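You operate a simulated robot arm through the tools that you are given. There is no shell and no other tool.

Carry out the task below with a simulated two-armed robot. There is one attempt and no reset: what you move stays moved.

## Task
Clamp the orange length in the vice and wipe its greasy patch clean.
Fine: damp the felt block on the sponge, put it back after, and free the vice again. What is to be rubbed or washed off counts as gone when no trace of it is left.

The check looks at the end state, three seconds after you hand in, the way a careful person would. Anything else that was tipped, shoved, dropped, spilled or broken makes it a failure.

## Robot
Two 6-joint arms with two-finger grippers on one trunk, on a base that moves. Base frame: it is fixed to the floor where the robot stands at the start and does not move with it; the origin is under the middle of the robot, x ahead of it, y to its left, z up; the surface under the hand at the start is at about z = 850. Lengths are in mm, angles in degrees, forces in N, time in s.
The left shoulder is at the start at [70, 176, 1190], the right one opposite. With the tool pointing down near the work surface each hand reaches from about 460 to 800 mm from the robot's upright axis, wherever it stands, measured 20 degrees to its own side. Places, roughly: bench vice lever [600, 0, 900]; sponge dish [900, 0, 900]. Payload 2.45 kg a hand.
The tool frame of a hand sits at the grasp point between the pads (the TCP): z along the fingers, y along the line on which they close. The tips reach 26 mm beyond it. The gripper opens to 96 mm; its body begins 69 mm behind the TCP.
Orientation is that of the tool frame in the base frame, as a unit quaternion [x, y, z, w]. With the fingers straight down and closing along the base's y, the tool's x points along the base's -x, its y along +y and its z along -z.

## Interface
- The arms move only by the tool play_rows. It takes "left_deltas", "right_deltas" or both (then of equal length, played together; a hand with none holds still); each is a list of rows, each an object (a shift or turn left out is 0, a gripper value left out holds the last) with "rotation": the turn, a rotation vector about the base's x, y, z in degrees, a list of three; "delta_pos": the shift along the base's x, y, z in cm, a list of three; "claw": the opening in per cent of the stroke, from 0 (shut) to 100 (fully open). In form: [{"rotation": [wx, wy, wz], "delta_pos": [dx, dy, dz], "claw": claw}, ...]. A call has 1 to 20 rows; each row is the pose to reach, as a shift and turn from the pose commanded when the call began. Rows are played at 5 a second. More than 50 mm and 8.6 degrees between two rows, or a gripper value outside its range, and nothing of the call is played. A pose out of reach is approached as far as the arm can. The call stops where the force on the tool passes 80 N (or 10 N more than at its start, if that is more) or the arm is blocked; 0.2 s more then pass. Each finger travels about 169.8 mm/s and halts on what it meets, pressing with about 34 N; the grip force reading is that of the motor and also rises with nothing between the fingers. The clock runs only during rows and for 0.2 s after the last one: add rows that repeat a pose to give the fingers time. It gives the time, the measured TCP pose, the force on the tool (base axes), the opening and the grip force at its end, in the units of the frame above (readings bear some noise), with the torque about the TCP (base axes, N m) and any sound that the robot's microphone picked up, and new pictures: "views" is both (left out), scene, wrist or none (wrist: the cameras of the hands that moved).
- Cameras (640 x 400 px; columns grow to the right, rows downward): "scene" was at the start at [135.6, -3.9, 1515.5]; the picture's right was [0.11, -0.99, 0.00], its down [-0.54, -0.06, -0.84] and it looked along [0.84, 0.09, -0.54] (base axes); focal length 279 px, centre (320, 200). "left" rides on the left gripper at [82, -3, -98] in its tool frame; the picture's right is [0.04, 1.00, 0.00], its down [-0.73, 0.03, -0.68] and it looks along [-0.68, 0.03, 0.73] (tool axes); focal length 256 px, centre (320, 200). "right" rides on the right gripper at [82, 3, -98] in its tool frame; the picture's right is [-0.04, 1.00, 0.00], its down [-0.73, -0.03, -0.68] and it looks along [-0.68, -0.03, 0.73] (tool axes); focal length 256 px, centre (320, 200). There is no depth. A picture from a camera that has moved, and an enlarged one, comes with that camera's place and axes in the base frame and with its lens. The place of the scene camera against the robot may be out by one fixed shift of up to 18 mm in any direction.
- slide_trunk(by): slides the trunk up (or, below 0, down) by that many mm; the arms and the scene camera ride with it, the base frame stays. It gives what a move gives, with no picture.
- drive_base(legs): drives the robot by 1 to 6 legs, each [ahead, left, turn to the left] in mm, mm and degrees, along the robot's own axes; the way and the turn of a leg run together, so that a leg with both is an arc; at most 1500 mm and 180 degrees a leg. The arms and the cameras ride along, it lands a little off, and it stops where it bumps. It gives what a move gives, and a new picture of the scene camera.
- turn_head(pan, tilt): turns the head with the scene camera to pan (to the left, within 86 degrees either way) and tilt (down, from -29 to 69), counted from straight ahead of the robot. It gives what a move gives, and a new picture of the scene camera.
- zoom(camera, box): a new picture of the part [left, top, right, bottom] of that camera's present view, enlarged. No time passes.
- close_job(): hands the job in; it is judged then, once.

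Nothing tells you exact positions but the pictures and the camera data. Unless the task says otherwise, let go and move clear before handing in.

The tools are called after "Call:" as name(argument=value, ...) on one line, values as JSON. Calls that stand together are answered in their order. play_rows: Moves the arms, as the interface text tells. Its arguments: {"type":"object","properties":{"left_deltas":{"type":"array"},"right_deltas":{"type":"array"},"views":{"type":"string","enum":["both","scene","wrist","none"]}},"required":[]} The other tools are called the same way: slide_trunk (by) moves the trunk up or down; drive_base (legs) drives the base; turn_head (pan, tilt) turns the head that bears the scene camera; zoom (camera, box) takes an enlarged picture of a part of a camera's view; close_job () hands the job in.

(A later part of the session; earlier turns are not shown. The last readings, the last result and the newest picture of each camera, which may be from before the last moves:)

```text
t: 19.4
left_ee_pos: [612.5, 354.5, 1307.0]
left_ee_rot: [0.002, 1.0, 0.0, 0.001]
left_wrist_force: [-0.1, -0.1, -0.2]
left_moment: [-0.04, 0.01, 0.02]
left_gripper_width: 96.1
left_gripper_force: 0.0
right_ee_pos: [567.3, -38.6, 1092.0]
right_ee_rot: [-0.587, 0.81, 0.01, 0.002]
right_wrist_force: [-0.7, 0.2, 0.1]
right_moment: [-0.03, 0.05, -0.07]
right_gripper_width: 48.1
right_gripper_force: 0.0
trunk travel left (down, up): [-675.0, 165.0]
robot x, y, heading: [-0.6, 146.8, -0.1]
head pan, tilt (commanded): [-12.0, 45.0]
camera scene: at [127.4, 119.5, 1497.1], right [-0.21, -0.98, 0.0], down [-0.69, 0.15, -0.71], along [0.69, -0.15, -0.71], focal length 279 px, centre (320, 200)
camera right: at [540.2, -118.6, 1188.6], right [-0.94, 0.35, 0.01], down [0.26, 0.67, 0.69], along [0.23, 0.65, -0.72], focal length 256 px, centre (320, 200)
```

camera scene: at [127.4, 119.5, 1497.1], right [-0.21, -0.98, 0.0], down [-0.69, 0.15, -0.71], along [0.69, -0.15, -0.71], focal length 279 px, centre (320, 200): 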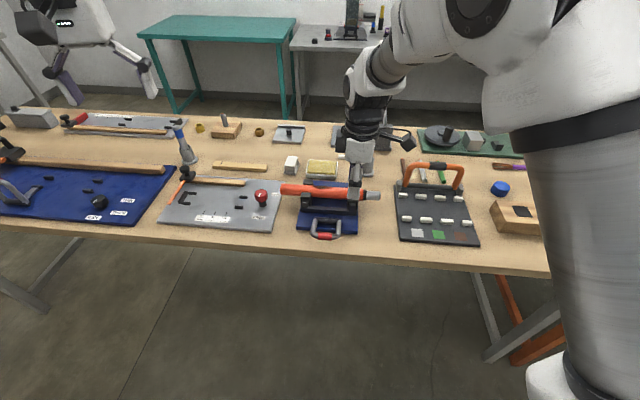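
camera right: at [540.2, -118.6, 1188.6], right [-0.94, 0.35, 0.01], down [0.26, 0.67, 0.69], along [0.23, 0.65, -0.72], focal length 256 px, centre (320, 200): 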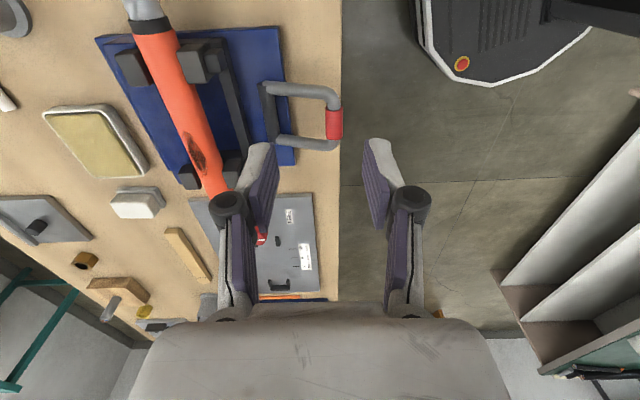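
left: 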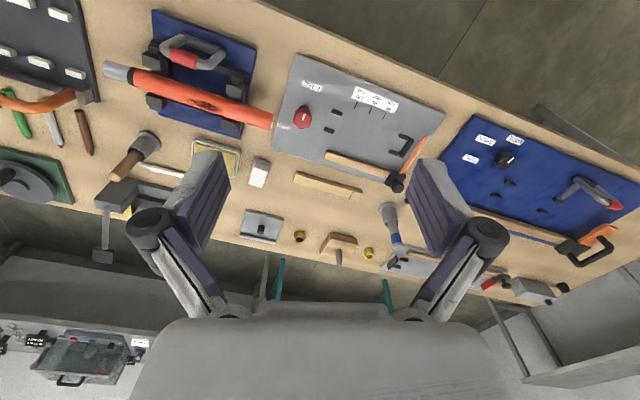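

The vice is clamped. I'll drive forward about 220 mm so the felt and sponge come well within the right arm's reach, then turn the wrist for the felt.

Call:
drive_base(legs=[[220, 0, 0]])

```text
t: 21.1
left_ee_pos: [826.1, 351.8, 1307.3]
left_ee_rot: [0.004, 1.0, 0.0, 0.001]
left_wrist_force: [-0.3, 0.4, -0.6]
left_moment: [0.03, -0.03, -0.03]
left_gripper_width: 96.1
left_gripper_force: 0.1
right_ee_pos: [781.6, -43.1, 1092.4]
right_ee_rot: [-0.584, 0.811, 0.01, 0.005]
right_wrist_force: [0.1, 0.3, 0.6]
right_moment: [-0.02, 0.01, -0.01]
right_gripper_width: 48.0
right_gripper_force: 0.1
trunk travel left (down, up): [-675.0, 165.0]
robot x, y, heading: [214.0, 147.2, -0.5]
head pan, tilt (commanded): [-12.0, 45.0]
camera scene: at [340.9, 116.3, 1497.4], right [-0.22, -0.98, 0.0], down [-0.69, 0.15, -0.71], along [0.69, -0.15, -0.71], focal length 279 px, centre (320, 200)
```

scene: 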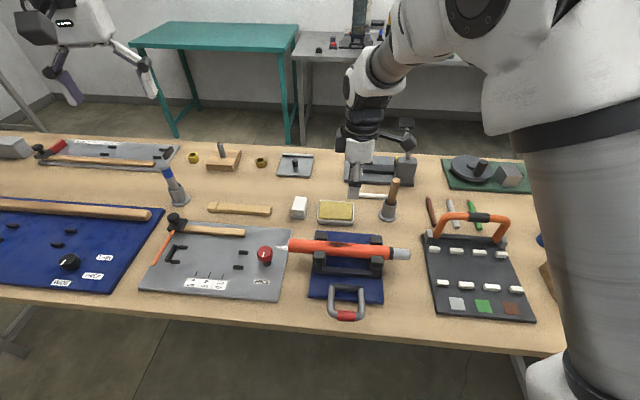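

Now at about [214, 147]. I'll turn the right wrist about -92° and move above the felt block for a look.

Call:
play_rows(right_deltas=[{"rotation": [0, 0, -7.1], "delta_pos": [1.0, 0.8, 0]}, {"rotation": [0, 0, -14.2], "delta_pos": [2.0, 1.6, 0]}, {"rotation": [0, 0, -21.3], "delta_pos": [3.0, 2.4, 0]}, {"rotation": [0, 0, -28.4], "delta_pos": [4.0, 3.2, 0]}, {"rotation": [0, 0, -35.5], "delta_pos": [5.0, 4.0, 0]}, {"rotation": [0, 0, -42.6], "delta_pos": [6.0, 4.8, 0]}, {"rotation": [0, 0, -49.7], "delta_pos": [7.0, 5.6, 0]}, {"rotation": [0, 0, -56.8], "delta_pos": [8.0, 6.4, 0]}, {"rotation": [0, 0, -63.9], "delta_pos": [9.0, 7.2, 0]}, {"rotation": [0, 0, -71.0], "delta_pos": [10.0, 8.0, 0]}, {"rotation": [0, 0, -78.1], "delta_pos": [11.0, 8.8, 0]}, {"rotation": [0, 0, -85.2], "delta_pos": [12.0, 9.6, 0]}, {"rotation": [0, 0, -91.5], "delta_pos": [12.8, 10.3, -1.0], "claw": 80}, {"rotation": [0, 0, -91.5], "delta_pos": [12.8, 10.3, -1.0], "claw": 80}], views="both")

```text
t: 24.1
left_ee_pos: [827.1, 351.1, 1307.2]
left_ee_rot: [0.004, 1.0, -0.001, 0.001]
left_wrist_force: [-0.1, -0.1, -0.1]
left_moment: [0.01, -0.01, 0.01]
left_gripper_width: 96.2
left_gripper_force: 0.1
right_ee_pos: [908.4, 58.9, 1083.1]
right_ee_rot: [0.174, 0.985, 0.003, 0.01]
right_wrist_force: [0.0, 0.1, -0.2]
right_moment: [-0.01, 0.02, 0.02]
right_gripper_width: 76.7
right_gripper_force: 0.0
trunk travel left (down, up): [-675.0, 165.0]
robot x, y, heading: [215.5, 148.8, -0.4]
head pan, tilt (commanded): [-12.0, 45.0]
camera scene: at [341.8, 116.2, 1497.2], right [-0.22, -0.98, 0.0], down [-0.69, 0.15, -0.71], along [0.69, -0.15, -0.71], focal length 279 px, centre (320, 200)
camera right: at [831.9, 88.7, 1178.7], right [0.38, 0.93, 0.01], down [0.66, -0.28, 0.69], along [0.64, -0.25, -0.72], focal length 256 px, centre (320, 200)
```

scene: 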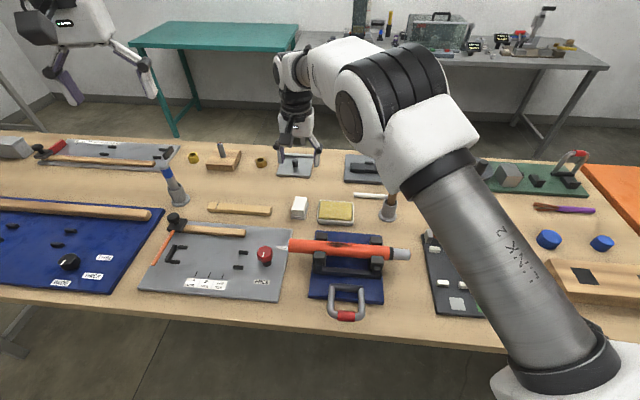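
right: 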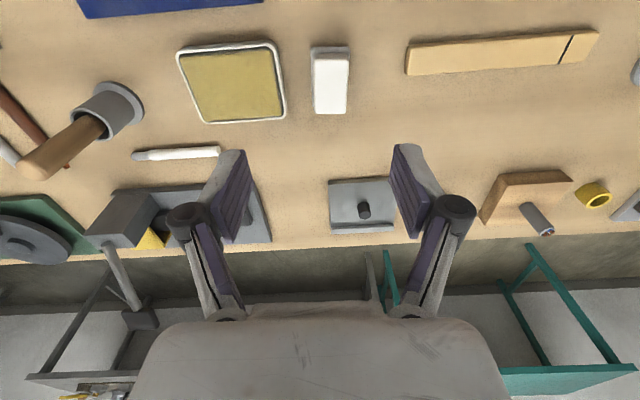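

I'm looking down over the felt and sponge. I'll zoom in to locate them accurately.

Call:
zoom(camera="right", box=[280, 25, 380, 125])

Call:
zoom(camera="right", box=[160, 20, 300, 140])

Call:
zoom(camera="scene", box=[270, 180, 400, 330])

```text
4.00 times, centred on (330, 75) of right
camera zoom: at [831.9, 88.7, 1178.7], right [0.38, 0.93, 0.01], down [0.66, -0.28, 0.69], along [0.64, -0.25, -0.72], focal length 1024 px, centre (280, 700)
```

zoom: 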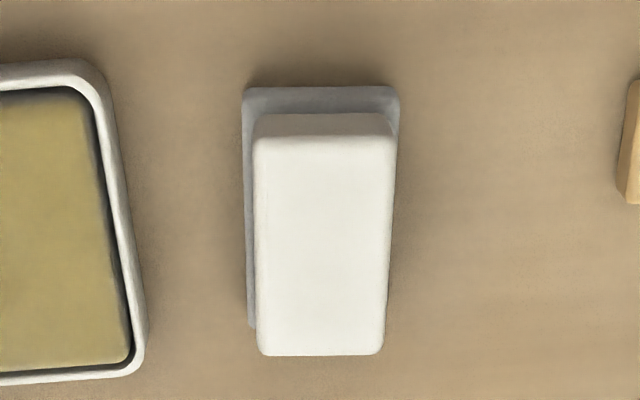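

```text
3.33 times, centred on (230, 80) of right
camera zoom: at [831.9, 88.7, 1178.7], right [0.38, 0.93, 0.01], down [0.66, -0.28, 0.69], along [0.64, -0.25, -0.72], focal length 853 px, centre (620, 600)
```

zoom: 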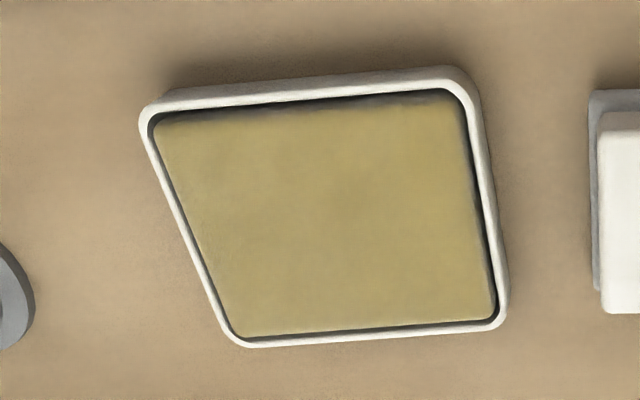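

```text
2.67 times, centred on (335, 255) of scene
camera zoom: at [341.8, 116.2, 1497.2], right [-0.22, -0.98, 0.0], down [-0.69, 0.15, -0.71], along [0.69, -0.15, -0.71], focal length 744 px, centre (280, 53)
```

zoom: 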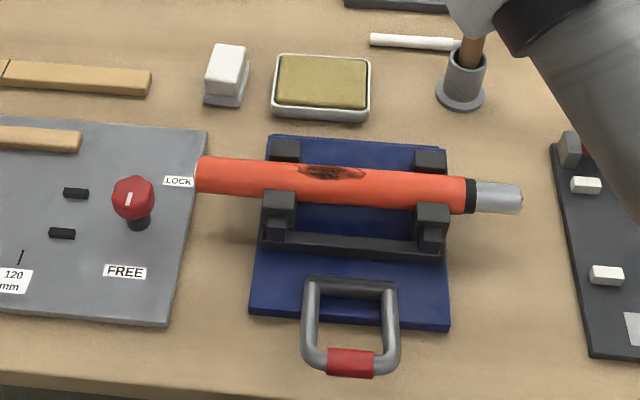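

The felt's top face is about 36 × 56 mm, centred near [933, 64] with its top at z about 896. I'll straighten the small tool tilt, line up over it and come down partway.

Call:
play_rows(right_deltas=[{"rotation": [0, 1.2, -1.6], "delta_pos": [1.2, 0.3, -2.0], "claw": 70}, {"rotation": [0, 1.2, -1.6], "delta_pos": [2.49, 0.55, -5.0], "claw": 70}, {"rotation": [0, 1.2, -1.6], "delta_pos": [2.49, 0.55, -9.0], "claw": 70}, {"rotation": [0, 1.2, -1.6], "delta_pos": [2.49, 0.55, -12.3], "claw": 70}, {"rotation": [0, 1.2, -1.6], "delta_pos": [2.49, 0.55, -12.3], "claw": 70}], views="both")

```text
t: 25.2
left_ee_pos: [826.7, 351.7, 1307.8]
left_ee_rot: [0.004, 1.0, 0.0, 0.001]
left_wrist_force: [0.4, -0.5, -0.2]
left_moment: [0.0, 0.0, 0.0]
left_gripper_width: 95.9
left_gripper_force: 0.1
right_ee_pos: [935.2, 66.6, 956.7]
right_ee_rot: [0.186, 0.982, 0.002, 0.0]
right_wrist_force: [0.1, -0.6, -0.1]
right_moment: [0.02, 0.0, 0.02]
right_gripper_width: 67.3
right_gripper_force: 0.0
trunk travel left (down, up): [-675.0, 165.0]
robot x, y, heading: [215.0, 150.4, -0.5]
head pan, tilt (commanded): [-12.0, 45.0]
camera scene: at [341.7, 116.4, 1497.3], right [-0.22, -0.98, 0.0], down [-0.69, 0.15, -0.71], along [0.69, -0.15, -0.71], focal length 279 px, centre (320, 200)
camera right: at [861.5, 97.7, 1055.7], right [0.4, 0.91, 0.0], down [0.67, -0.3, 0.68], along [0.62, -0.27, -0.73], focal length 256 px, centre (320, 200)
```

scene: 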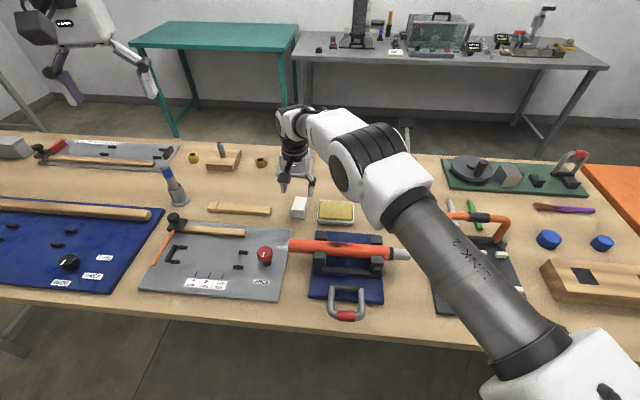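
right: 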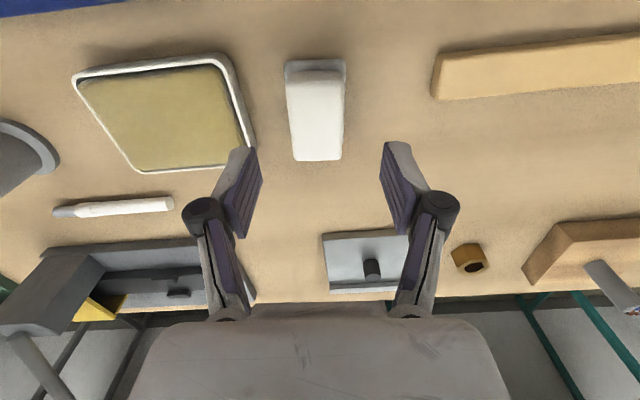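

The felt is nearly centred, so I'll correct by about 2–3 mm, narrow the fingers, descend to grip its upper half, and close.

Call:
play_rows(right_deltas=[{"delta_pos": [-0.08, -0.24, -1.0], "claw": 58}, {"delta_pos": [-0.08, -0.24, -2.5], "claw": 58}, {"delta_pos": [-0.08, -0.24, -4.0], "claw": 58}, {"delta_pos": [-0.08, -0.24, -4.75], "claw": 58}, {"delta_pos": [-0.08, -0.24, -4.75], "claw": 58}], views="wrist")

```text
t: 26.4
left_ee_pos: [827.4, 350.7, 1308.5]
left_ee_rot: [0.004, 1.0, 0.0, 0.001]
left_wrist_force: [-0.1, 0.4, -0.7]
left_moment: [-0.02, -0.03, 0.04]
left_gripper_width: 95.8
left_gripper_force: 0.1
right_ee_pos: [934.7, 64.0, 910.8]
right_ee_rot: [0.186, 0.983, 0.002, -0.001]
right_wrist_force: [-0.5, 0.0, -0.6]
right_moment: [0.0, -0.01, -0.01]
right_gripper_width: 55.8
right_gripper_force: 0.1
trunk travel left (down, up): [-675.0, 165.0]
robot x, y, heading: [218.8, 146.9, -0.4]
head pan, tilt (commanded): [-12.0, 45.0]
camera right: at [860.1, 95.1, 1009.1], right [0.4, 0.91, 0.0], down [0.67, -0.3, 0.68], along [0.62, -0.27, -0.74], focal length 256 px, centre (320, 200)
```

right: 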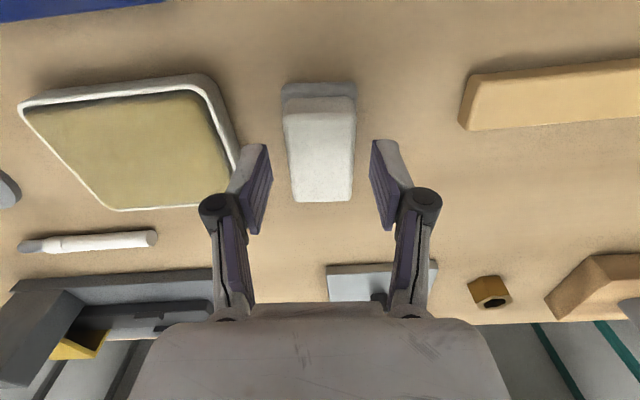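

Call:
zoom(camera="right", box=[220, 60, 420, 240])

Call:
zoom(camera="scene", box=[260, 170, 360, 240])

```text
2.22 times, centred on (320, 150) of right
camera zoom: at [860.1, 95.1, 1009.1], right [0.4, 0.91, 0.0], down [0.67, -0.3, 0.68], along [0.62, -0.27, -0.74], focal length 569 px, centre (320, 311)
```

zoom: 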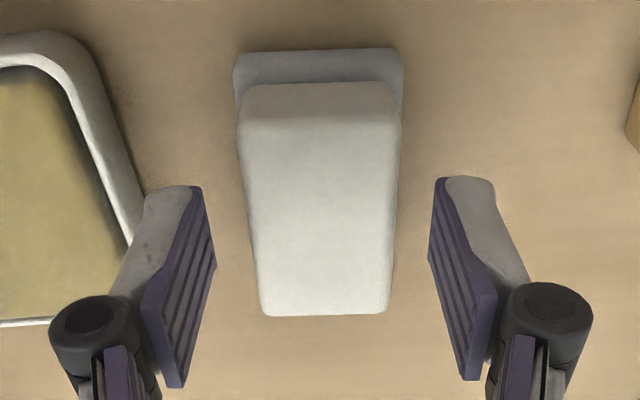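

```text
5.71 times, centred on (310, 205) of scene
camera zoom: at [342.1, 116.4, 1497.2], right [-0.22, -0.98, 0.0], down [-0.69, 0.15, -0.71], along [0.69, -0.15, -0.71], focal length 1595 px, centre (377, 171)
```

zoom: 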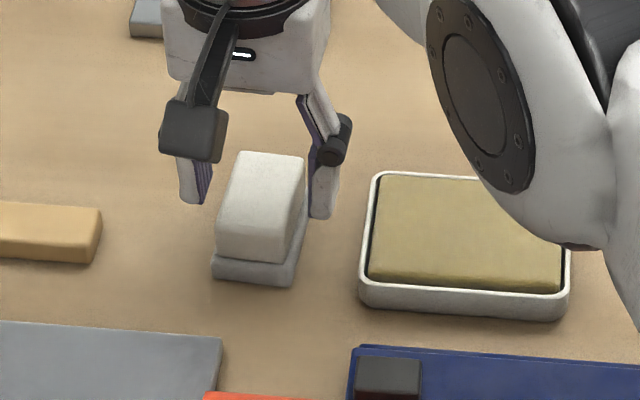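

Call:
play_rows(right_deltas=[{"delta_pos": [-0.15, 0.05, -0.3], "claw": 58}, {"delta_pos": [-0.15, 0.05, -0.3], "claw": 40}, {"delta_pos": [-0.15, 0.05, -0.3], "claw": 20}, {"delta_pos": [-0.15, 0.05, -0.3], "claw": 20}, {"delta_pos": [-0.15, 0.05, -0.3], "claw": 20}], views="wrist")

```text
t: 27.6
left_ee_pos: [827.3, 351.9, 1308.4]
left_ee_rot: [0.003, 1.0, 0.0, 0.001]
left_wrist_force: [0.1, 0.1, 0.3]
left_moment: [0.0, -0.02, 0.0]
left_gripper_width: 96.2
left_gripper_force: 0.1
right_ee_pos: [933.1, 62.9, 908.5]
right_ee_rot: [0.187, 0.982, 0.002, 0.0]
right_wrist_force: [0.7, 0.5, 1.2]
right_moment: [-0.02, -0.03, -0.02]
right_gripper_width: 37.1
right_gripper_force: 34.0
trunk travel left (down, up): [-675.0, 165.0]
robot x, y, heading: [216.6, 149.8, -0.4]
head pan, tilt (commanded): [-12.0, 45.0]
camera right: at [858.6, 94.8, 1006.7], right [0.4, 0.91, 0.0], down [0.67, -0.3, 0.68], along [0.62, -0.27, -0.74], focal length 256 px, centre (320, 200)
```

right: 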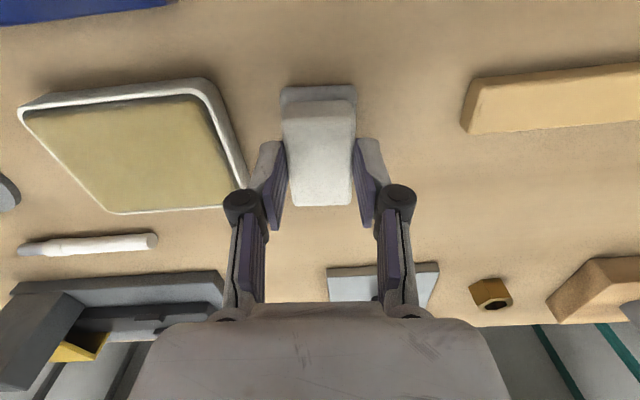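

The felt is gripped at 37 mm wide. I'll lift it straight up off its holder and look.

Call:
play_rows(right_deltas=[{"delta_pos": [0, 0, 0.5]}, {"delta_pos": [0, 0, 1.5]}, {"delta_pos": [0, 0, 3.0]}, {"delta_pos": [0, 0, 5.0]}, {"delta_pos": [0, 0, 7.0]}, {"delta_pos": [0, 0, 7.0]}], views="both")

```text
t: 29.1
left_ee_pos: [828.4, 351.0, 1306.6]
left_ee_rot: [0.003, 1.0, 0.0, 0.0]
left_wrist_force: [0.6, -0.3, 0.5]
left_moment: [-0.01, 0.03, -0.01]
left_gripper_width: 96.0
left_gripper_force: 0.1
right_ee_pos: [932.6, 63.5, 977.3]
right_ee_rot: [0.186, 0.982, 0.002, -0.001]
right_wrist_force: [-0.4, 0.0, -0.2]
right_moment: [-0.03, 0.03, 0.0]
right_gripper_width: 37.1
right_gripper_force: 34.2
trunk travel left (down, up): [-675.0, 165.0]
robot x, y, heading: [214.0, 149.3, -0.5]
head pan, tilt (commanded): [-12.0, 45.0]
camera scene: at [342.8, 116.2, 1497.1], right [-0.22, -0.98, 0.0], down [-0.69, 0.15, -0.71], along [0.69, -0.15, -0.71], focal length 279 px, centre (320, 200)
camera right: at [858.3, 95.0, 1076.1], right [0.4, 0.92, 0.0], down [0.67, -0.3, 0.68], along [0.62, -0.27, -0.74], focal length 256 px, centre (320, 200)
```

scene: 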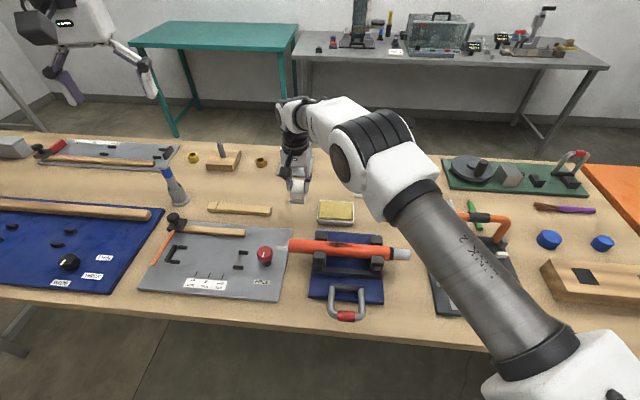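
right: 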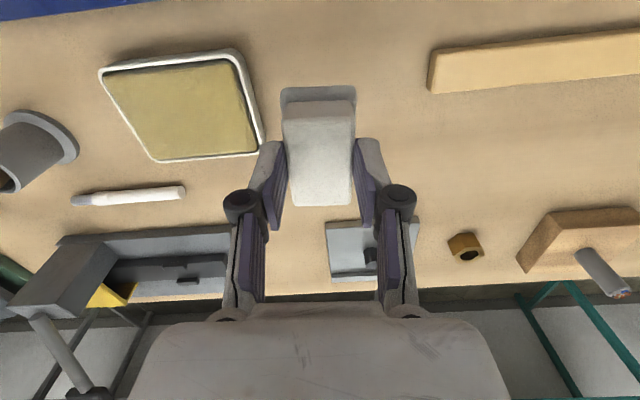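

The grey slab came up with the white block, so it seems to be the felt pad itself under a white body. I'll zoom in to confirm.

Call:
zoom(camera="right", box=[240, 60, 400, 240])

Call:
zoom(camera="scene", box=[260, 150, 360, 240])

```text
2.22 times, centred on (320, 150) of right
camera zoom: at [858.3, 95.0, 1076.1], right [0.4, 0.92, 0.0], down [0.67, -0.3, 0.68], along [0.62, -0.27, -0.74], focal length 569 px, centre (320, 311)
```

zoom: 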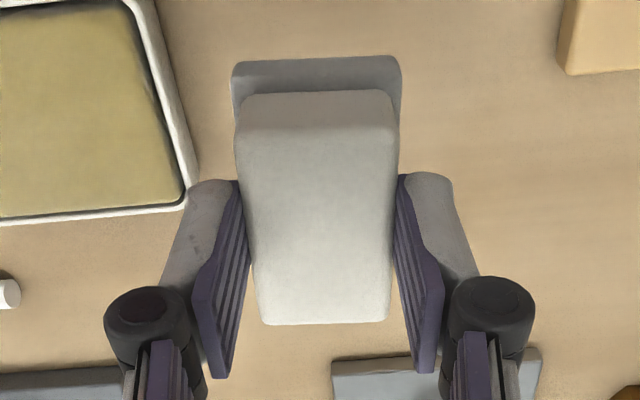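

```text
4.44 times, centred on (310, 195) of scene
camera zoom: at [342.8, 116.2, 1497.1], right [-0.22, -0.98, 0.0], down [-0.69, 0.15, -0.71], along [0.69, -0.15, -0.71], focal length 1240 px, centre (364, 222)
```

zoom: 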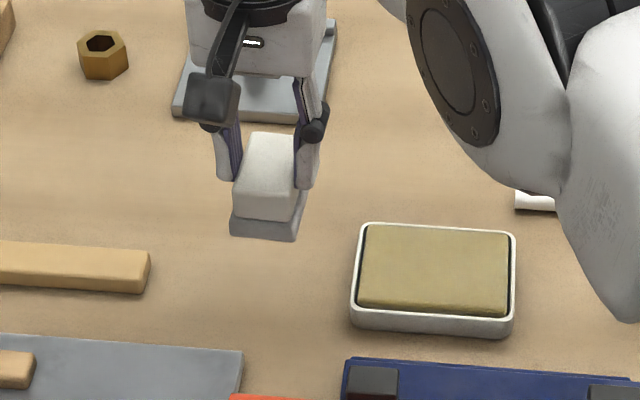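

Confirmed: it's a white body over a grey felt pad about 20 mm thick, and the pad bottom is about 58 mm below the TCP. The sponge is centred near [899, -39] with its top around z = 878, so I'll carry the felt above it.

Call:
play_rows(right_deltas=[{"delta_pos": [-0.7, -2.0, 0.3]}, {"delta_pos": [-1.4, -4.2, 0.3]}, {"delta_pos": [-2.1, -6.4, 0.3]}, {"delta_pos": [-2.8, -8.6, 0.3]}, {"delta_pos": [-3.38, -10.3, 0]}, {"delta_pos": [-3.38, -10.3, -1.5]}, {"delta_pos": [-3.38, -10.3, -2.7]}, {"delta_pos": [-3.38, -10.3, -2.7]}], views="both")

```text
t: 30.9
left_ee_pos: [827.9, 352.9, 1307.5]
left_ee_rot: [0.004, 1.0, 0.0, 0.001]
left_wrist_force: [-0.1, -0.2, 1.3]
left_moment: [0.02, -0.01, 0.03]
left_gripper_width: 96.0
left_gripper_force: 0.0
right_ee_pos: [898.8, -39.8, 950.1]
right_ee_rot: [0.187, 0.982, 0.002, 0.0]
right_wrist_force: [0.0, -0.2, -0.4]
right_moment: [0.0, 0.01, -0.01]
right_gripper_width: 37.5
right_gripper_force: 34.3
trunk travel left (down, up): [-675.0, 165.0]
robot x, y, heading: [214.3, 143.8, -0.4]
head pan, tilt (commanded): [-12.0, 45.0]
camera scene: at [342.1, 116.1, 1497.2], right [-0.22, -0.98, 0.0], down [-0.69, 0.15, -0.71], along [0.69, -0.15, -0.71], focal length 279 px, centre (320, 200)
camera right: at [824.2, -9.1, 1049.0], right [0.4, 0.91, 0.0], down [0.67, -0.3, 0.68], along [0.62, -0.27, -0.74], focal length 256 px, centre (320, 200)
```

scene: 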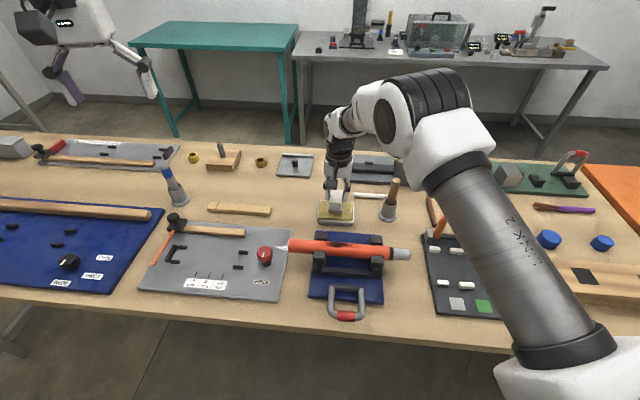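
right: 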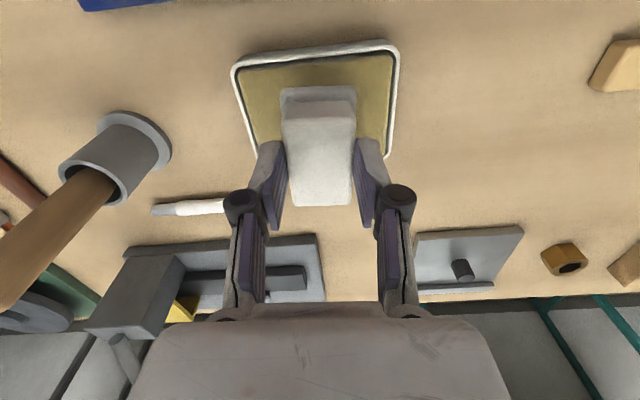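

The felt is centred over the sponge. I'll lower it gently in small steps until I feel contact.

Call:
play_rows(right_deltas=[{"delta_pos": [0, 0, -0.4]}, {"delta_pos": [0, 0, -0.8]}, {"delta_pos": [0, 0, -1.0]}, {"delta_pos": [0, 0, -1.2]}, {"delta_pos": [0, 0, -1.2]}], views="wrist")

```text
t: 32.0
left_ee_pos: [828.8, 352.2, 1307.6]
left_ee_rot: [0.004, 1.0, 0.0, 0.0]
left_wrist_force: [-0.1, -0.8, 0.0]
left_moment: [0.0, -0.02, 0.02]
left_gripper_width: 95.8
left_gripper_force: 0.1
right_ee_pos: [899.3, -39.3, 939.1]
right_ee_rot: [0.186, 0.982, 0.001, -0.001]
right_wrist_force: [-0.2, 0.1, -0.4]
right_moment: [-0.01, -0.03, -0.05]
right_gripper_width: 36.9
right_gripper_force: 33.5
trunk travel left (down, up): [-675.0, 165.0]
robot x, y, heading: [214.6, 148.4, -0.5]
head pan, tilt (commanded): [-12.0, 45.0]
camera right: at [824.5, -7.9, 1037.3], right [0.4, 0.91, 0.0], down [0.67, -0.3, 0.68], along [0.62, -0.27, -0.74], focal length 256 px, centre (320, 200)
```

right: 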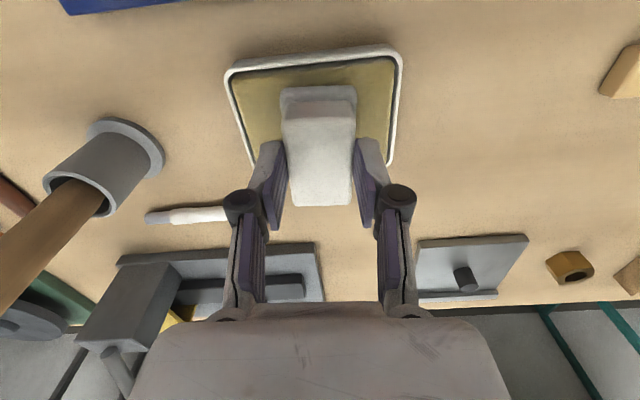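

Call:
play_rows(right_deltas=[{"delta_pos": [0, 0, -0.2]}, {"delta_pos": [0, 0, -0.4]}, {"delta_pos": [0, 0, -0.5]}, {"delta_pos": [0, 0, -0.5]}], views="none")

```text
t: 33.0
left_ee_pos: [827.5, 351.9, 1307.8]
left_ee_rot: [0.003, 1.0, 0.0, 0.001]
left_wrist_force: [-0.3, -0.7, 0.0]
left_moment: [-0.04, -0.01, 0.01]
left_gripper_width: 95.9
left_gripper_force: 0.0
right_ee_pos: [899.2, -39.3, 934.4]
right_ee_rot: [0.187, 0.982, 0.001, -0.001]
right_wrist_force: [-0.5, -0.2, 0.0]
right_moment: [-0.02, -0.05, 0.0]
right_gripper_width: 37.1
right_gripper_force: 34.2
trunk travel left (down, up): [-675.0, 165.0]
robot x, y, heading: [217.8, 148.1, -0.5]
head pan, tilt (commanded): [-12.0, 45.0]
```

Call:
play_rows(right_deltas=[{"delta_pos": [0, 0, -0.15]}, {"delta_pos": [0, 0, -0.3]}, {"delta_pos": [0, 0, -0.4]}, {"delta_pos": [0, 0, -0.4]}], views="none")

```text
t: 34.0
left_ee_pos: [824.2, 353.2, 1308.7]
left_ee_rot: [0.003, 1.0, 0.001, 0.002]
left_wrist_force: [0.6, 0.2, 0.8]
left_moment: [-0.01, -0.02, -0.01]
left_gripper_width: 96.0
left_gripper_force: 0.0
right_ee_pos: [898.0, -38.9, 934.8]
right_ee_rot: [0.187, 0.982, 0.002, 0.004]
right_wrist_force: [7.3, -3.1, 29.0]
right_moment: [-0.03, 0.24, 0.06]
right_gripper_width: 37.1
right_gripper_force: 34.6
trunk travel left (down, up): [-675.0, 165.0]
robot x, y, heading: [215.2, 147.3, -0.4]
head pan, tilt (commanded): [-12.0, 45.0]
```

Contact made, with about 29 N on the sponge. I'll ease off slightly, hold for a moment to soak, then lift and look at the pad.

Call:
play_rows(right_deltas=[{"delta_pos": [0, 0, 0.1]}, {"delta_pos": [0, 0, 0.1]}, {"delta_pos": [0, 0, 0.1]}, {"delta_pos": [0, 0, 0.1]}, {"delta_pos": [0, 0, 0.1]}, {"delta_pos": [0, 0, 0.1]}, {"delta_pos": [0, 0, 0.1]}, {"delta_pos": [0, 0, 0.1]}], views="wrist")

```text
t: 35.9
left_ee_pos: [824.8, 352.4, 1309.3]
left_ee_rot: [0.004, 1.0, 0.0, 0.001]
left_wrist_force: [-0.2, -0.5, 0.2]
left_moment: [-0.01, 0.0, 0.0]
left_gripper_width: 95.9
left_gripper_force: 0.1
right_ee_pos: [897.1, -40.0, 934.3]
right_ee_rot: [0.187, 0.982, 0.003, 0.002]
right_wrist_force: [8.3, -2.7, 31.4]
right_moment: [-0.03, -0.25, -0.03]
right_gripper_width: 37.0
right_gripper_force: 34.4
trunk travel left (down, up): [-675.0, 165.0]
robot x, y, heading: [217.5, 143.0, -0.5]
head pan, tilt (commanded): [-12.0, 45.0]
camera right: at [822.6, -7.3, 1031.9], right [0.4, 0.91, 0.0], down [0.67, -0.3, 0.68], along [0.62, -0.27, -0.73], focal length 256 px, centre (320, 200)
```

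right: 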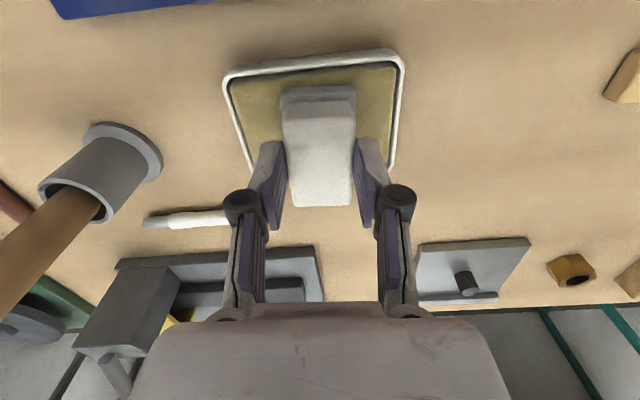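

Call:
play_rows(right_deltas=[{"delta_pos": [0, 0, 0.4]}, {"delta_pos": [0, 0, 1.2]}, {"delta_pos": [0, 0, 3.0]}, {"delta_pos": [0, 0, 5.5]}, {"delta_pos": [0, 0, 7.0]}, {"delta_pos": [0, 0, 7.0]}], views="both")

```text
t: 37.2
left_ee_pos: [827.4, 351.5, 1306.4]
left_ee_rot: [0.003, 1.0, 0.0, 0.0]
left_wrist_force: [-0.1, 0.5, -0.1]
left_moment: [0.0, 0.04, 0.0]
left_gripper_width: 96.1
left_gripper_force: 0.0
right_ee_pos: [898.4, -37.8, 1001.5]
right_ee_rot: [0.187, 0.982, 0.003, -0.001]
right_wrist_force: [0.1, 0.3, 0.4]
right_moment: [0.02, -0.02, 0.02]
right_gripper_width: 37.1
right_gripper_force: 34.0
trunk travel left (down, up): [-675.0, 165.0]
robot x, y, heading: [216.3, 148.1, -0.4]
head pan, tilt (commanded): [-12.0, 45.0]
camera scene: at [342.4, 116.3, 1497.2], right [-0.22, -0.98, 0.0], down [-0.69, 0.15, -0.71], along [0.69, -0.15, -0.71], focal length 279 px, centre (320, 200)
camera right: at [824.6, -7.3, 1099.5], right [0.4, 0.91, 0.0], down [0.67, -0.3, 0.68], along [0.62, -0.27, -0.74], focal length 256 px, centre (320, 200)
```

scene: 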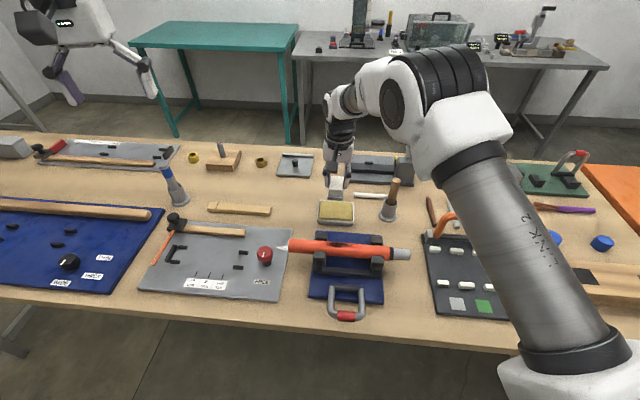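
right: 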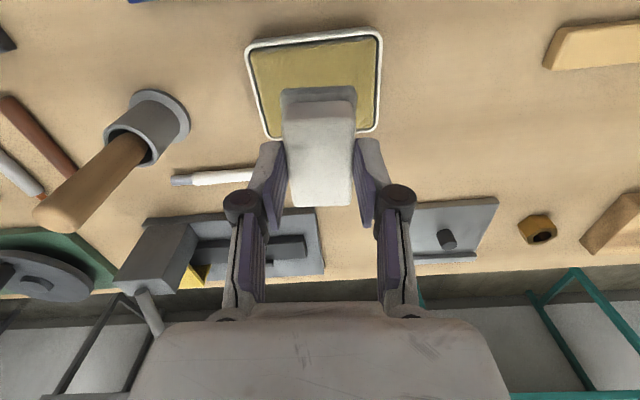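

Call:
zoom(camera="right", box=[240, 60, 400, 220])

Call:
zoom(camera="scene", box=[290, 160, 390, 230])

Call:
zoom(camera="scene", box=[280, 225, 400, 325])

```text
2.50 times, centred on (320, 140) of right
camera zoom: at [824.6, -7.3, 1099.5], right [0.4, 0.91, 0.0], down [0.67, -0.3, 0.68], along [0.62, -0.27, -0.74], focal length 640 px, centre (320, 350)
```

zoom: 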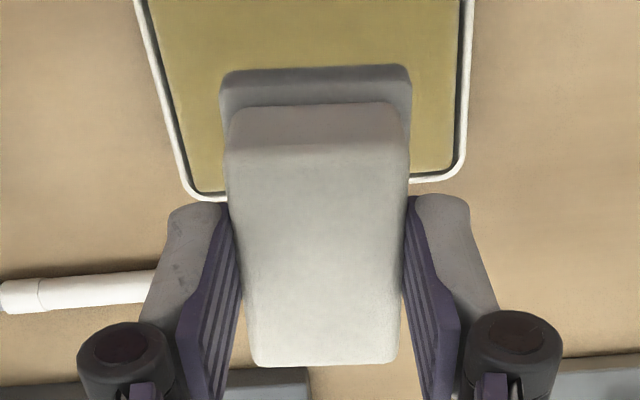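

```text
5.71 times, centred on (340, 195) of scene
camera zoom: at [342.4, 116.3, 1497.2], right [-0.22, -0.98, 0.0], down [-0.69, 0.15, -0.71], along [0.69, -0.15, -0.71], focal length 1595 px, centre (206, 229)
```

zoom: 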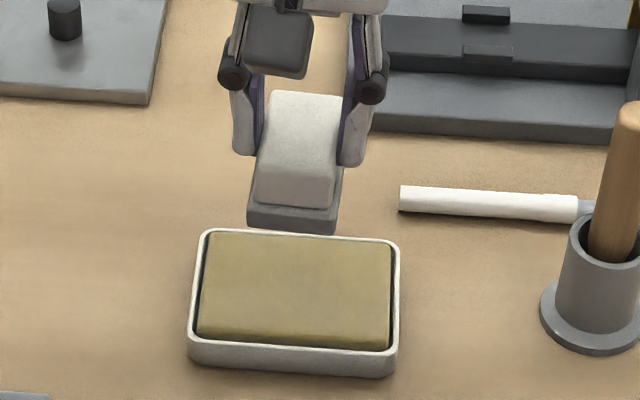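

```text
4.00 times, centred on (340, 275) of scene
camera zoom: at [342.4, 116.3, 1497.2], right [-0.22, -0.98, 0.0], down [-0.69, 0.15, -0.71], along [0.69, -0.15, -0.71], focal length 1116 px, centre (240, -100)
```

zoom: 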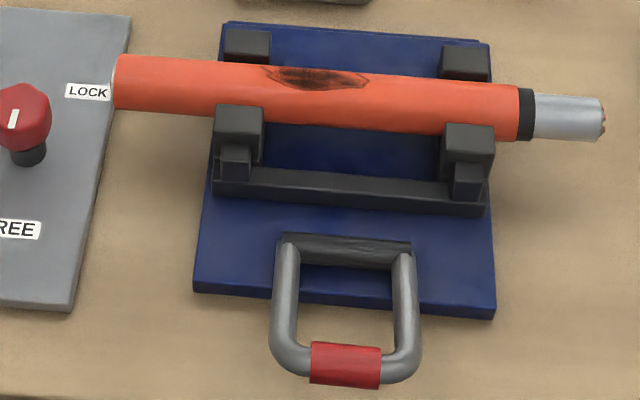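

The pad is visibly darker, so it's damp, and the dish has stayed put. I'll raise the block, turn the wrist about +95° so the pad's long side runs along the tube, and hover over the patch.

Call:
play_rows(right_deltas=[{"delta_pos": [0, 0, 3.5]}, {"rotation": [0, 0, 5], "delta_pos": [-0.5, 0, 7.0]}, {"rotation": [0, 0, 12], "delta_pos": [-1.5, 0.3, 8.5]}, {"rotation": [0, 0, 19], "delta_pos": [-3.0, 0.6, 8.5]}, {"rotation": [0, 0, 26], "delta_pos": [-4.5, 0.9, 8.5]}, {"rotation": [0, 0, 33], "delta_pos": [-6.0, 1.2, 8.5]}, {"rotation": [0, 0, 40], "delta_pos": [-7.5, 1.5, 8.5]}, {"rotation": [0, 0, 47], "delta_pos": [-9.0, 1.8, 8.5]}, {"rotation": [0, 0, 54], "delta_pos": [-10.5, 2.1, 8.5]}, {"rotation": [0, 0, 61], "delta_pos": [-12.0, 2.4, 8.5]}, {"rotation": [0, 0, 68], "delta_pos": [-13.5, 2.7, 8.5]}, {"rotation": [0, 0, 75], "delta_pos": [-15.0, 3.0, 8.5]}, {"rotation": [0, 0, 82], "delta_pos": [-16.2, 3.0, 8.5]}, {"rotation": [0, 0, 89], "delta_pos": [-16.2, 3.0, 8.5]}, {"rotation": [0, 0, 95.1], "delta_pos": [-16.2, 3.0, 8.5]}, {"rotation": [0, 0, 95.1], "delta_pos": [-16.2, 3.0, 8.5]}], views="both")

```text
t: 40.6
left_ee_pos: [827.5, 352.5, 1308.6]
left_ee_rot: [0.004, 1.0, 0.0, 0.0]
left_wrist_force: [-1.2, 0.0, 0.0]
left_moment: [0.03, 0.02, -0.01]
left_gripper_width: 96.0
left_gripper_force: 0.1
right_ee_pos: [737.1, -9.2, 1087.2]
right_ee_rot: [-0.599, 0.8, 0.0, -0.002]
right_wrist_force: [0.3, -0.9, -0.6]
right_moment: [-0.03, -0.03, 0.03]
right_gripper_width: 37.0
right_gripper_force: 33.9
trunk travel left (down, up): [-675.0, 165.0]
robot x, y, heading: [215.5, 148.5, -0.5]
head pan, tilt (commanded): [-12.0, 45.0]
camera scene: at [342.0, 116.3, 1497.2], right [-0.22, -0.98, 0.0], down [-0.69, 0.15, -0.71], along [0.69, -0.15, -0.71], focal length 279 px, centre (320, 200)
camera right: at [711.6, -88.2, 1185.0], right [-0.95, 0.32, 0.0], down [0.24, 0.7, 0.68], along [0.21, 0.64, -0.74], focal length 256 px, centre (320, 200)
```

scene: 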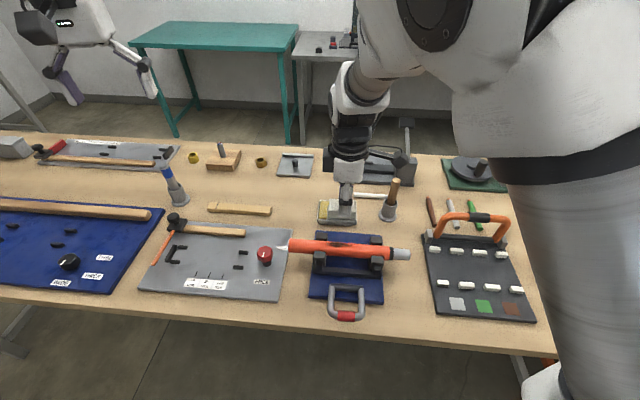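
right: 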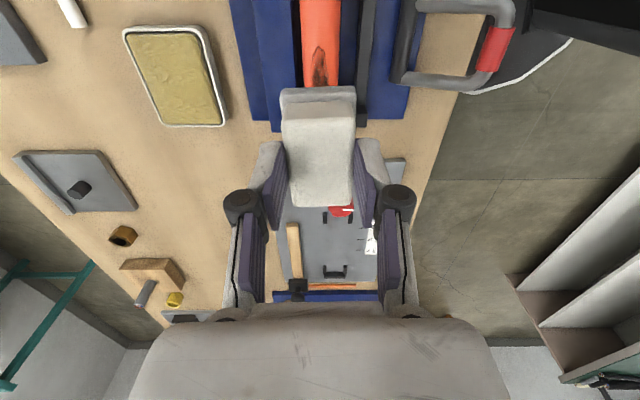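

The tool is vertical and aligned with the tube. I'll zoom in to fix the tube's axis and the patch's ends.

Call:
zoom(camera="right", box=[230, 0, 430, 130])

Call:
zoom(camera="scene", box=[285, 225, 385, 285])

```text
3.08 times, centred on (330, 65) of right
camera zoom: at [711.6, -88.2, 1185.0], right [-0.95, 0.32, 0.0], down [0.24, 0.7, 0.68], along [0.21, 0.64, -0.74], focal length 788 px, centre (289, 615)
```

zoom: 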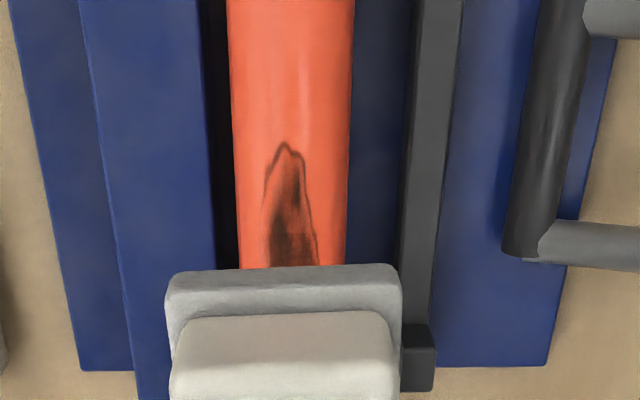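

```text
6.40 times, centred on (335, 255) of scene
camera zoom: at [342.0, 116.3, 1497.2], right [-0.22, -0.98, 0.0], down [-0.69, 0.15, -0.71], along [0.69, -0.15, -0.71], focal length 1786 px, centre (224, -152)
```

zoom: 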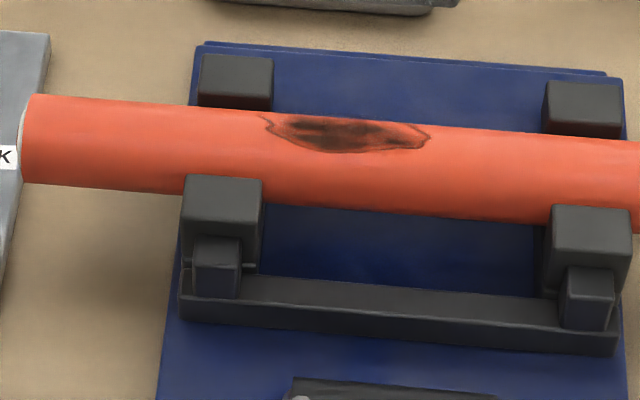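

The tube runs at about 18.6° from base y, and the patch spans about 66 mm, almost centred under the pad. I'll trim yaw and offset and lower toward contact.

Call:
play_rows(right_deltas=[{"rotation": [0, 0, -2.2], "delta_pos": [-0.13, 0.04, -2.0]}, {"rotation": [0, 0, -2.2], "delta_pos": [-0.13, 0.04, -5.0]}, {"rotation": [0, 0, -2.2], "delta_pos": [-0.13, 0.04, -7.5]}, {"rotation": [0, 0, -2.2], "delta_pos": [-0.13, 0.04, -9.0]}, {"rotation": [0, 0, -2.2], "delta_pos": [-0.13, 0.04, -9.4]}, {"rotation": [0, 0, -2.2], "delta_pos": [-0.13, 0.04, -9.4]}], views="both")

```text
t: 42.0
left_ee_pos: [827.2, 351.6, 1307.9]
left_ee_rot: [0.003, 1.0, 0.0, 0.0]
left_wrist_force: [0.2, -0.1, 0.6]
left_moment: [-0.01, -0.03, 0.01]
left_gripper_width: 96.2
left_gripper_force: 0.1
right_ee_pos: [736.8, -7.9, 992.5]
right_ee_rot: [-0.583, 0.812, 0.001, -0.003]
right_wrist_force: [-0.4, -0.5, -1.0]
right_moment: [0.03, -0.04, -0.03]
right_gripper_width: 37.1
right_gripper_force: 33.8
trunk travel left (down, up): [-675.0, 165.0]
robot x, y, heading: [219.1, 147.9, -0.3]
head pan, tilt (commanded): [-12.0, 45.0]
camera scene: at [342.2, 116.2, 1497.2], right [-0.22, -0.98, 0.0], down [-0.69, 0.15, -0.71], along [0.69, -0.15, -0.71], focal length 279 px, centre (320, 200)
camera right: at [708.4, -86.2, 1090.7], right [-0.93, 0.36, 0.0], down [0.27, 0.69, 0.68], along [0.24, 0.63, -0.74], focal length 256 px, centre (320, 200)
```

scene: 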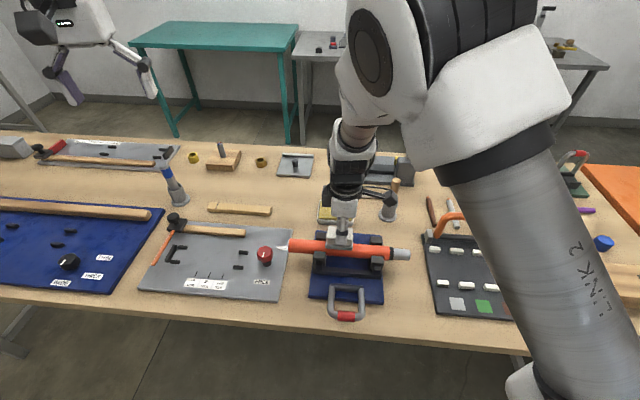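
right: 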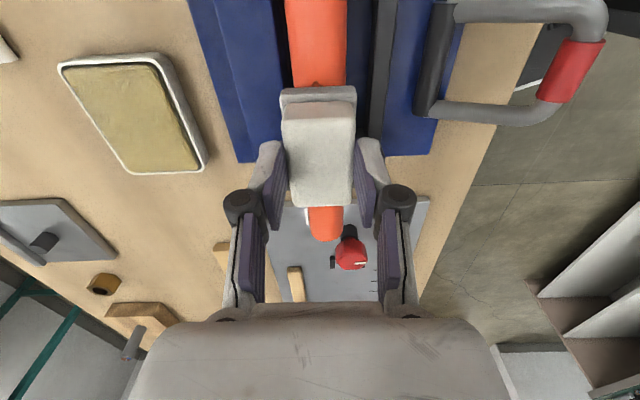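

Nicely aligned. I'll lower by about 6 mm to touch the tube.

Call:
play_rows(right_deltas=[{"delta_pos": [0, 0, -0.2]}, {"delta_pos": [0, 0, -0.4]}, {"delta_pos": [0, 0, -0.6]}, {"delta_pos": [0, 0, -0.6]}], views="none")

```text
t: 43.0
left_ee_pos: [826.9, 351.8, 1307.0]
left_ee_rot: [0.003, 1.0, 0.001, -0.001]
left_wrist_force: [0.2, -0.4, -0.6]
left_moment: [0.0, -0.01, 0.01]
left_gripper_width: 95.7
left_gripper_force: 0.1
right_ee_pos: [736.2, -9.2, 986.6]
right_ee_rot: [-0.583, 0.812, 0.001, -0.001]
right_wrist_force: [-1.2, -0.4, -0.2]
right_moment: [0.02, 0.01, -0.02]
right_gripper_width: 37.4
right_gripper_force: 34.6
trunk travel left (down, up): [-675.0, 165.0]
robot x, y, heading: [216.9, 148.3, -0.6]
head pan, tilt (commanded): [-12.0, 45.0]
```

Call:
play_rows(right_deltas=[{"delta_pos": [0, 0, -0.15]}, {"delta_pos": [0, 0, -0.3]}, {"delta_pos": [0, 0, -0.3]}], views="none")

```text
t: 43.9
left_ee_pos: [826.4, 351.4, 1307.9]
left_ee_rot: [0.003, 1.0, 0.0, 0.002]
left_wrist_force: [-0.8, -0.7, 0.2]
left_moment: [0.0, -0.02, 0.01]
left_gripper_width: 96.2
left_gripper_force: 0.1
right_ee_pos: [735.0, -8.6, 984.1]
right_ee_rot: [-0.584, 0.812, 0.001, -0.001]
right_wrist_force: [1.7, -0.1, 6.0]
right_moment: [0.03, -0.08, 0.0]
right_gripper_width: 37.0
right_gripper_force: 34.3
trunk travel left (down, up): [-675.0, 165.0]
robot x, y, heading: [217.3, 146.8, -0.7]
head pan, tilt (commanded): [-12.0, 45.0]
```

Contact is found at TCP z about 984.5 with 6 N. I'll press slightly more and make strokes along the tube.

Call:
play_rows(right_deltas=[{"delta_pos": [0, 0, -0.15]}, {"delta_pos": [0.319, 0.948, -0.15]}, {"delta_pos": [0.638, 1.896, -0.15]}, {"delta_pos": [0.319, 0.948, -0.15]}, {"delta_pos": [0, 0, -0.15]}, {"delta_pos": [-0.319, -0.948, -0.15]}, {"delta_pos": [-0.638, -1.896, -0.15]}, {"delta_pos": [-0.319, -0.948, -0.15]}, {"delta_pos": [0, 0, -0.15]}, {"delta_pos": [0.319, 0.948, -0.15]}, {"delta_pos": [0.638, 1.896, -0.15]}, {"delta_pos": [0.319, 0.948, -0.15]}, {"delta_pos": [0, 0, -0.15]}, {"delta_pos": [-0.319, -0.948, -0.15]}, {"delta_pos": [-0.638, -1.896, -0.15]}, {"delta_pos": [-0.319, -0.948, -0.15]}, {"delta_pos": [0, 0, -0.15]}, {"delta_pos": [0, 0, -0.15]}], views="both")

```text
t: 47.6
left_ee_pos: [822.8, 352.7, 1309.9]
left_ee_rot: [0.003, 1.0, 0.0, 0.002]
left_wrist_force: [-0.1, 0.0, -0.3]
left_moment: [0.02, 0.0, -0.01]
left_gripper_width: 96.0
left_gripper_force: 0.0
right_ee_pos: [734.4, -7.1, 981.8]
right_ee_rot: [-0.584, 0.812, 0.001, 0.0]
right_wrist_force: [-5.2, -2.3, 25.3]
right_moment: [0.01, 0.24, -0.11]
right_gripper_width: 37.2
right_gripper_force: 33.8
trunk travel left (down, up): [-675.0, 165.0]
robot x, y, heading: [215.1, 148.2, -0.4]
head pan, tilt (commanded): [-12.0, 45.0]
camera scene: at [337.5, 116.2, 1497.6], right [-0.21, -0.98, 0.0], down [-0.69, 0.15, -0.71], along [0.69, -0.15, -0.7], focal length 279 px, centre (320, 200)
camera right: at [704.4, -85.1, 1081.1], right [-0.93, 0.36, 0.0], down [0.26, 0.69, 0.68], along [0.24, 0.63, -0.73], focal length 256 px, centre (320, 200)
```

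scene: 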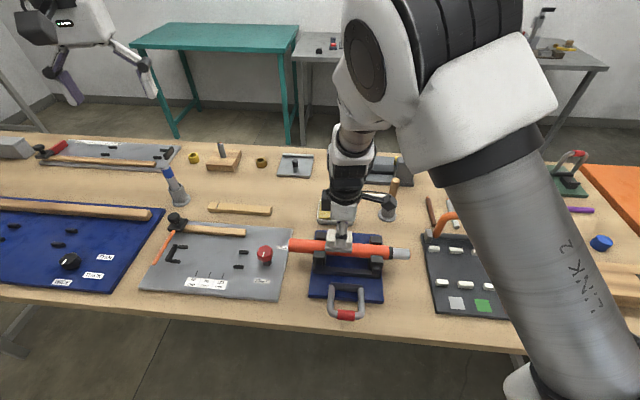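
right: 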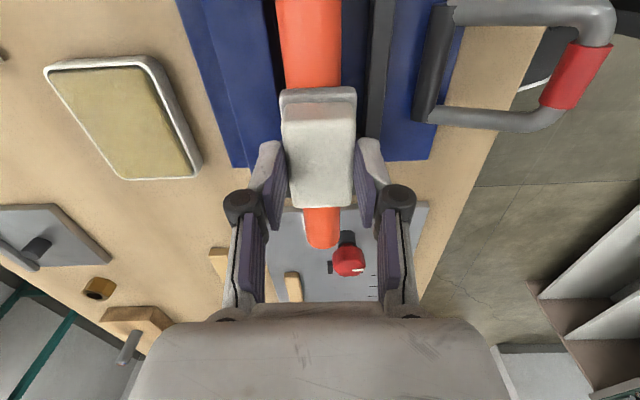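

The strokes went fine at about 25 N. I'll lift to inspect the patch.

Call:
play_rows(right_deltas=[{"delta_pos": [0, 0, 0.6]}, {"delta_pos": [0, 0, 3.0]}, {"delta_pos": [0, 0, 6.5]}, {"delta_pos": [0, 0, 9.0]}, {"delta_pos": [0, 0, 9.0]}], views="none")

Call:
zoom(camera="scene", box=[285, 225, 385, 285])

Call:
zoom(camera="right", box=[230, 0, 430, 130])

```text
t: 48.9
left_ee_pos: [828.2, 351.4, 1307.6]
left_ee_rot: [0.004, 1.0, 0.0, -0.001]
left_wrist_force: [-0.6, 0.1, 0.2]
left_moment: [0.0, -0.01, -0.04]
left_gripper_width: 96.4
left_gripper_force: 0.1
right_ee_pos: [735.7, -8.1, 1072.2]
right_ee_rot: [-0.583, 0.812, 0.002, -0.002]
right_wrist_force: [0.3, 0.0, -0.3]
right_moment: [-0.02, 0.02, -0.03]
right_gripper_width: 36.9
right_gripper_force: 34.4
trunk travel left (down, up): [-675.0, 165.0]
robot x, y, heading: [215.0, 148.4, -0.5]
head pan, tilt (commanded): [-12.0, 45.0]
```

```text
6.40 times, centred on (335, 255) of scene
camera zoom: at [342.1, 116.2, 1497.2], right [-0.22, -0.98, 0.0], down [-0.69, 0.15, -0.71], along [0.69, -0.15, -0.71], focal length 1786 px, centre (224, -152)
```

zoom: 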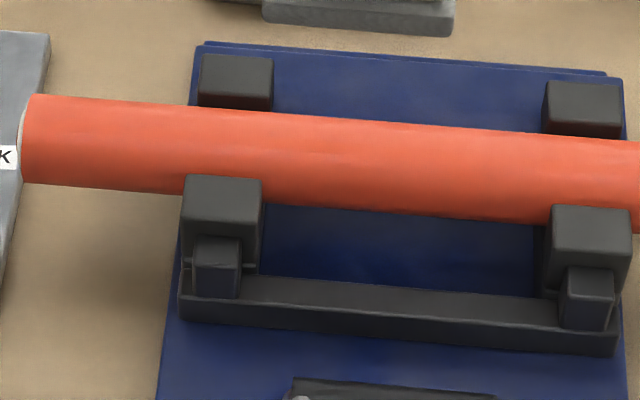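

```text
3.08 times, centred on (330, 65) of right
camera zoom: at [707.2, -86.5, 1170.8], right [-0.93, 0.36, 0.0], down [0.27, 0.69, 0.68], along [0.24, 0.63, -0.74], focal length 788 px, centre (289, 615)
```

zoom: 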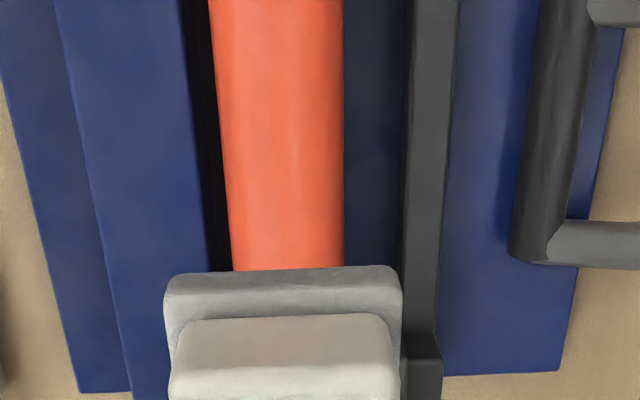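

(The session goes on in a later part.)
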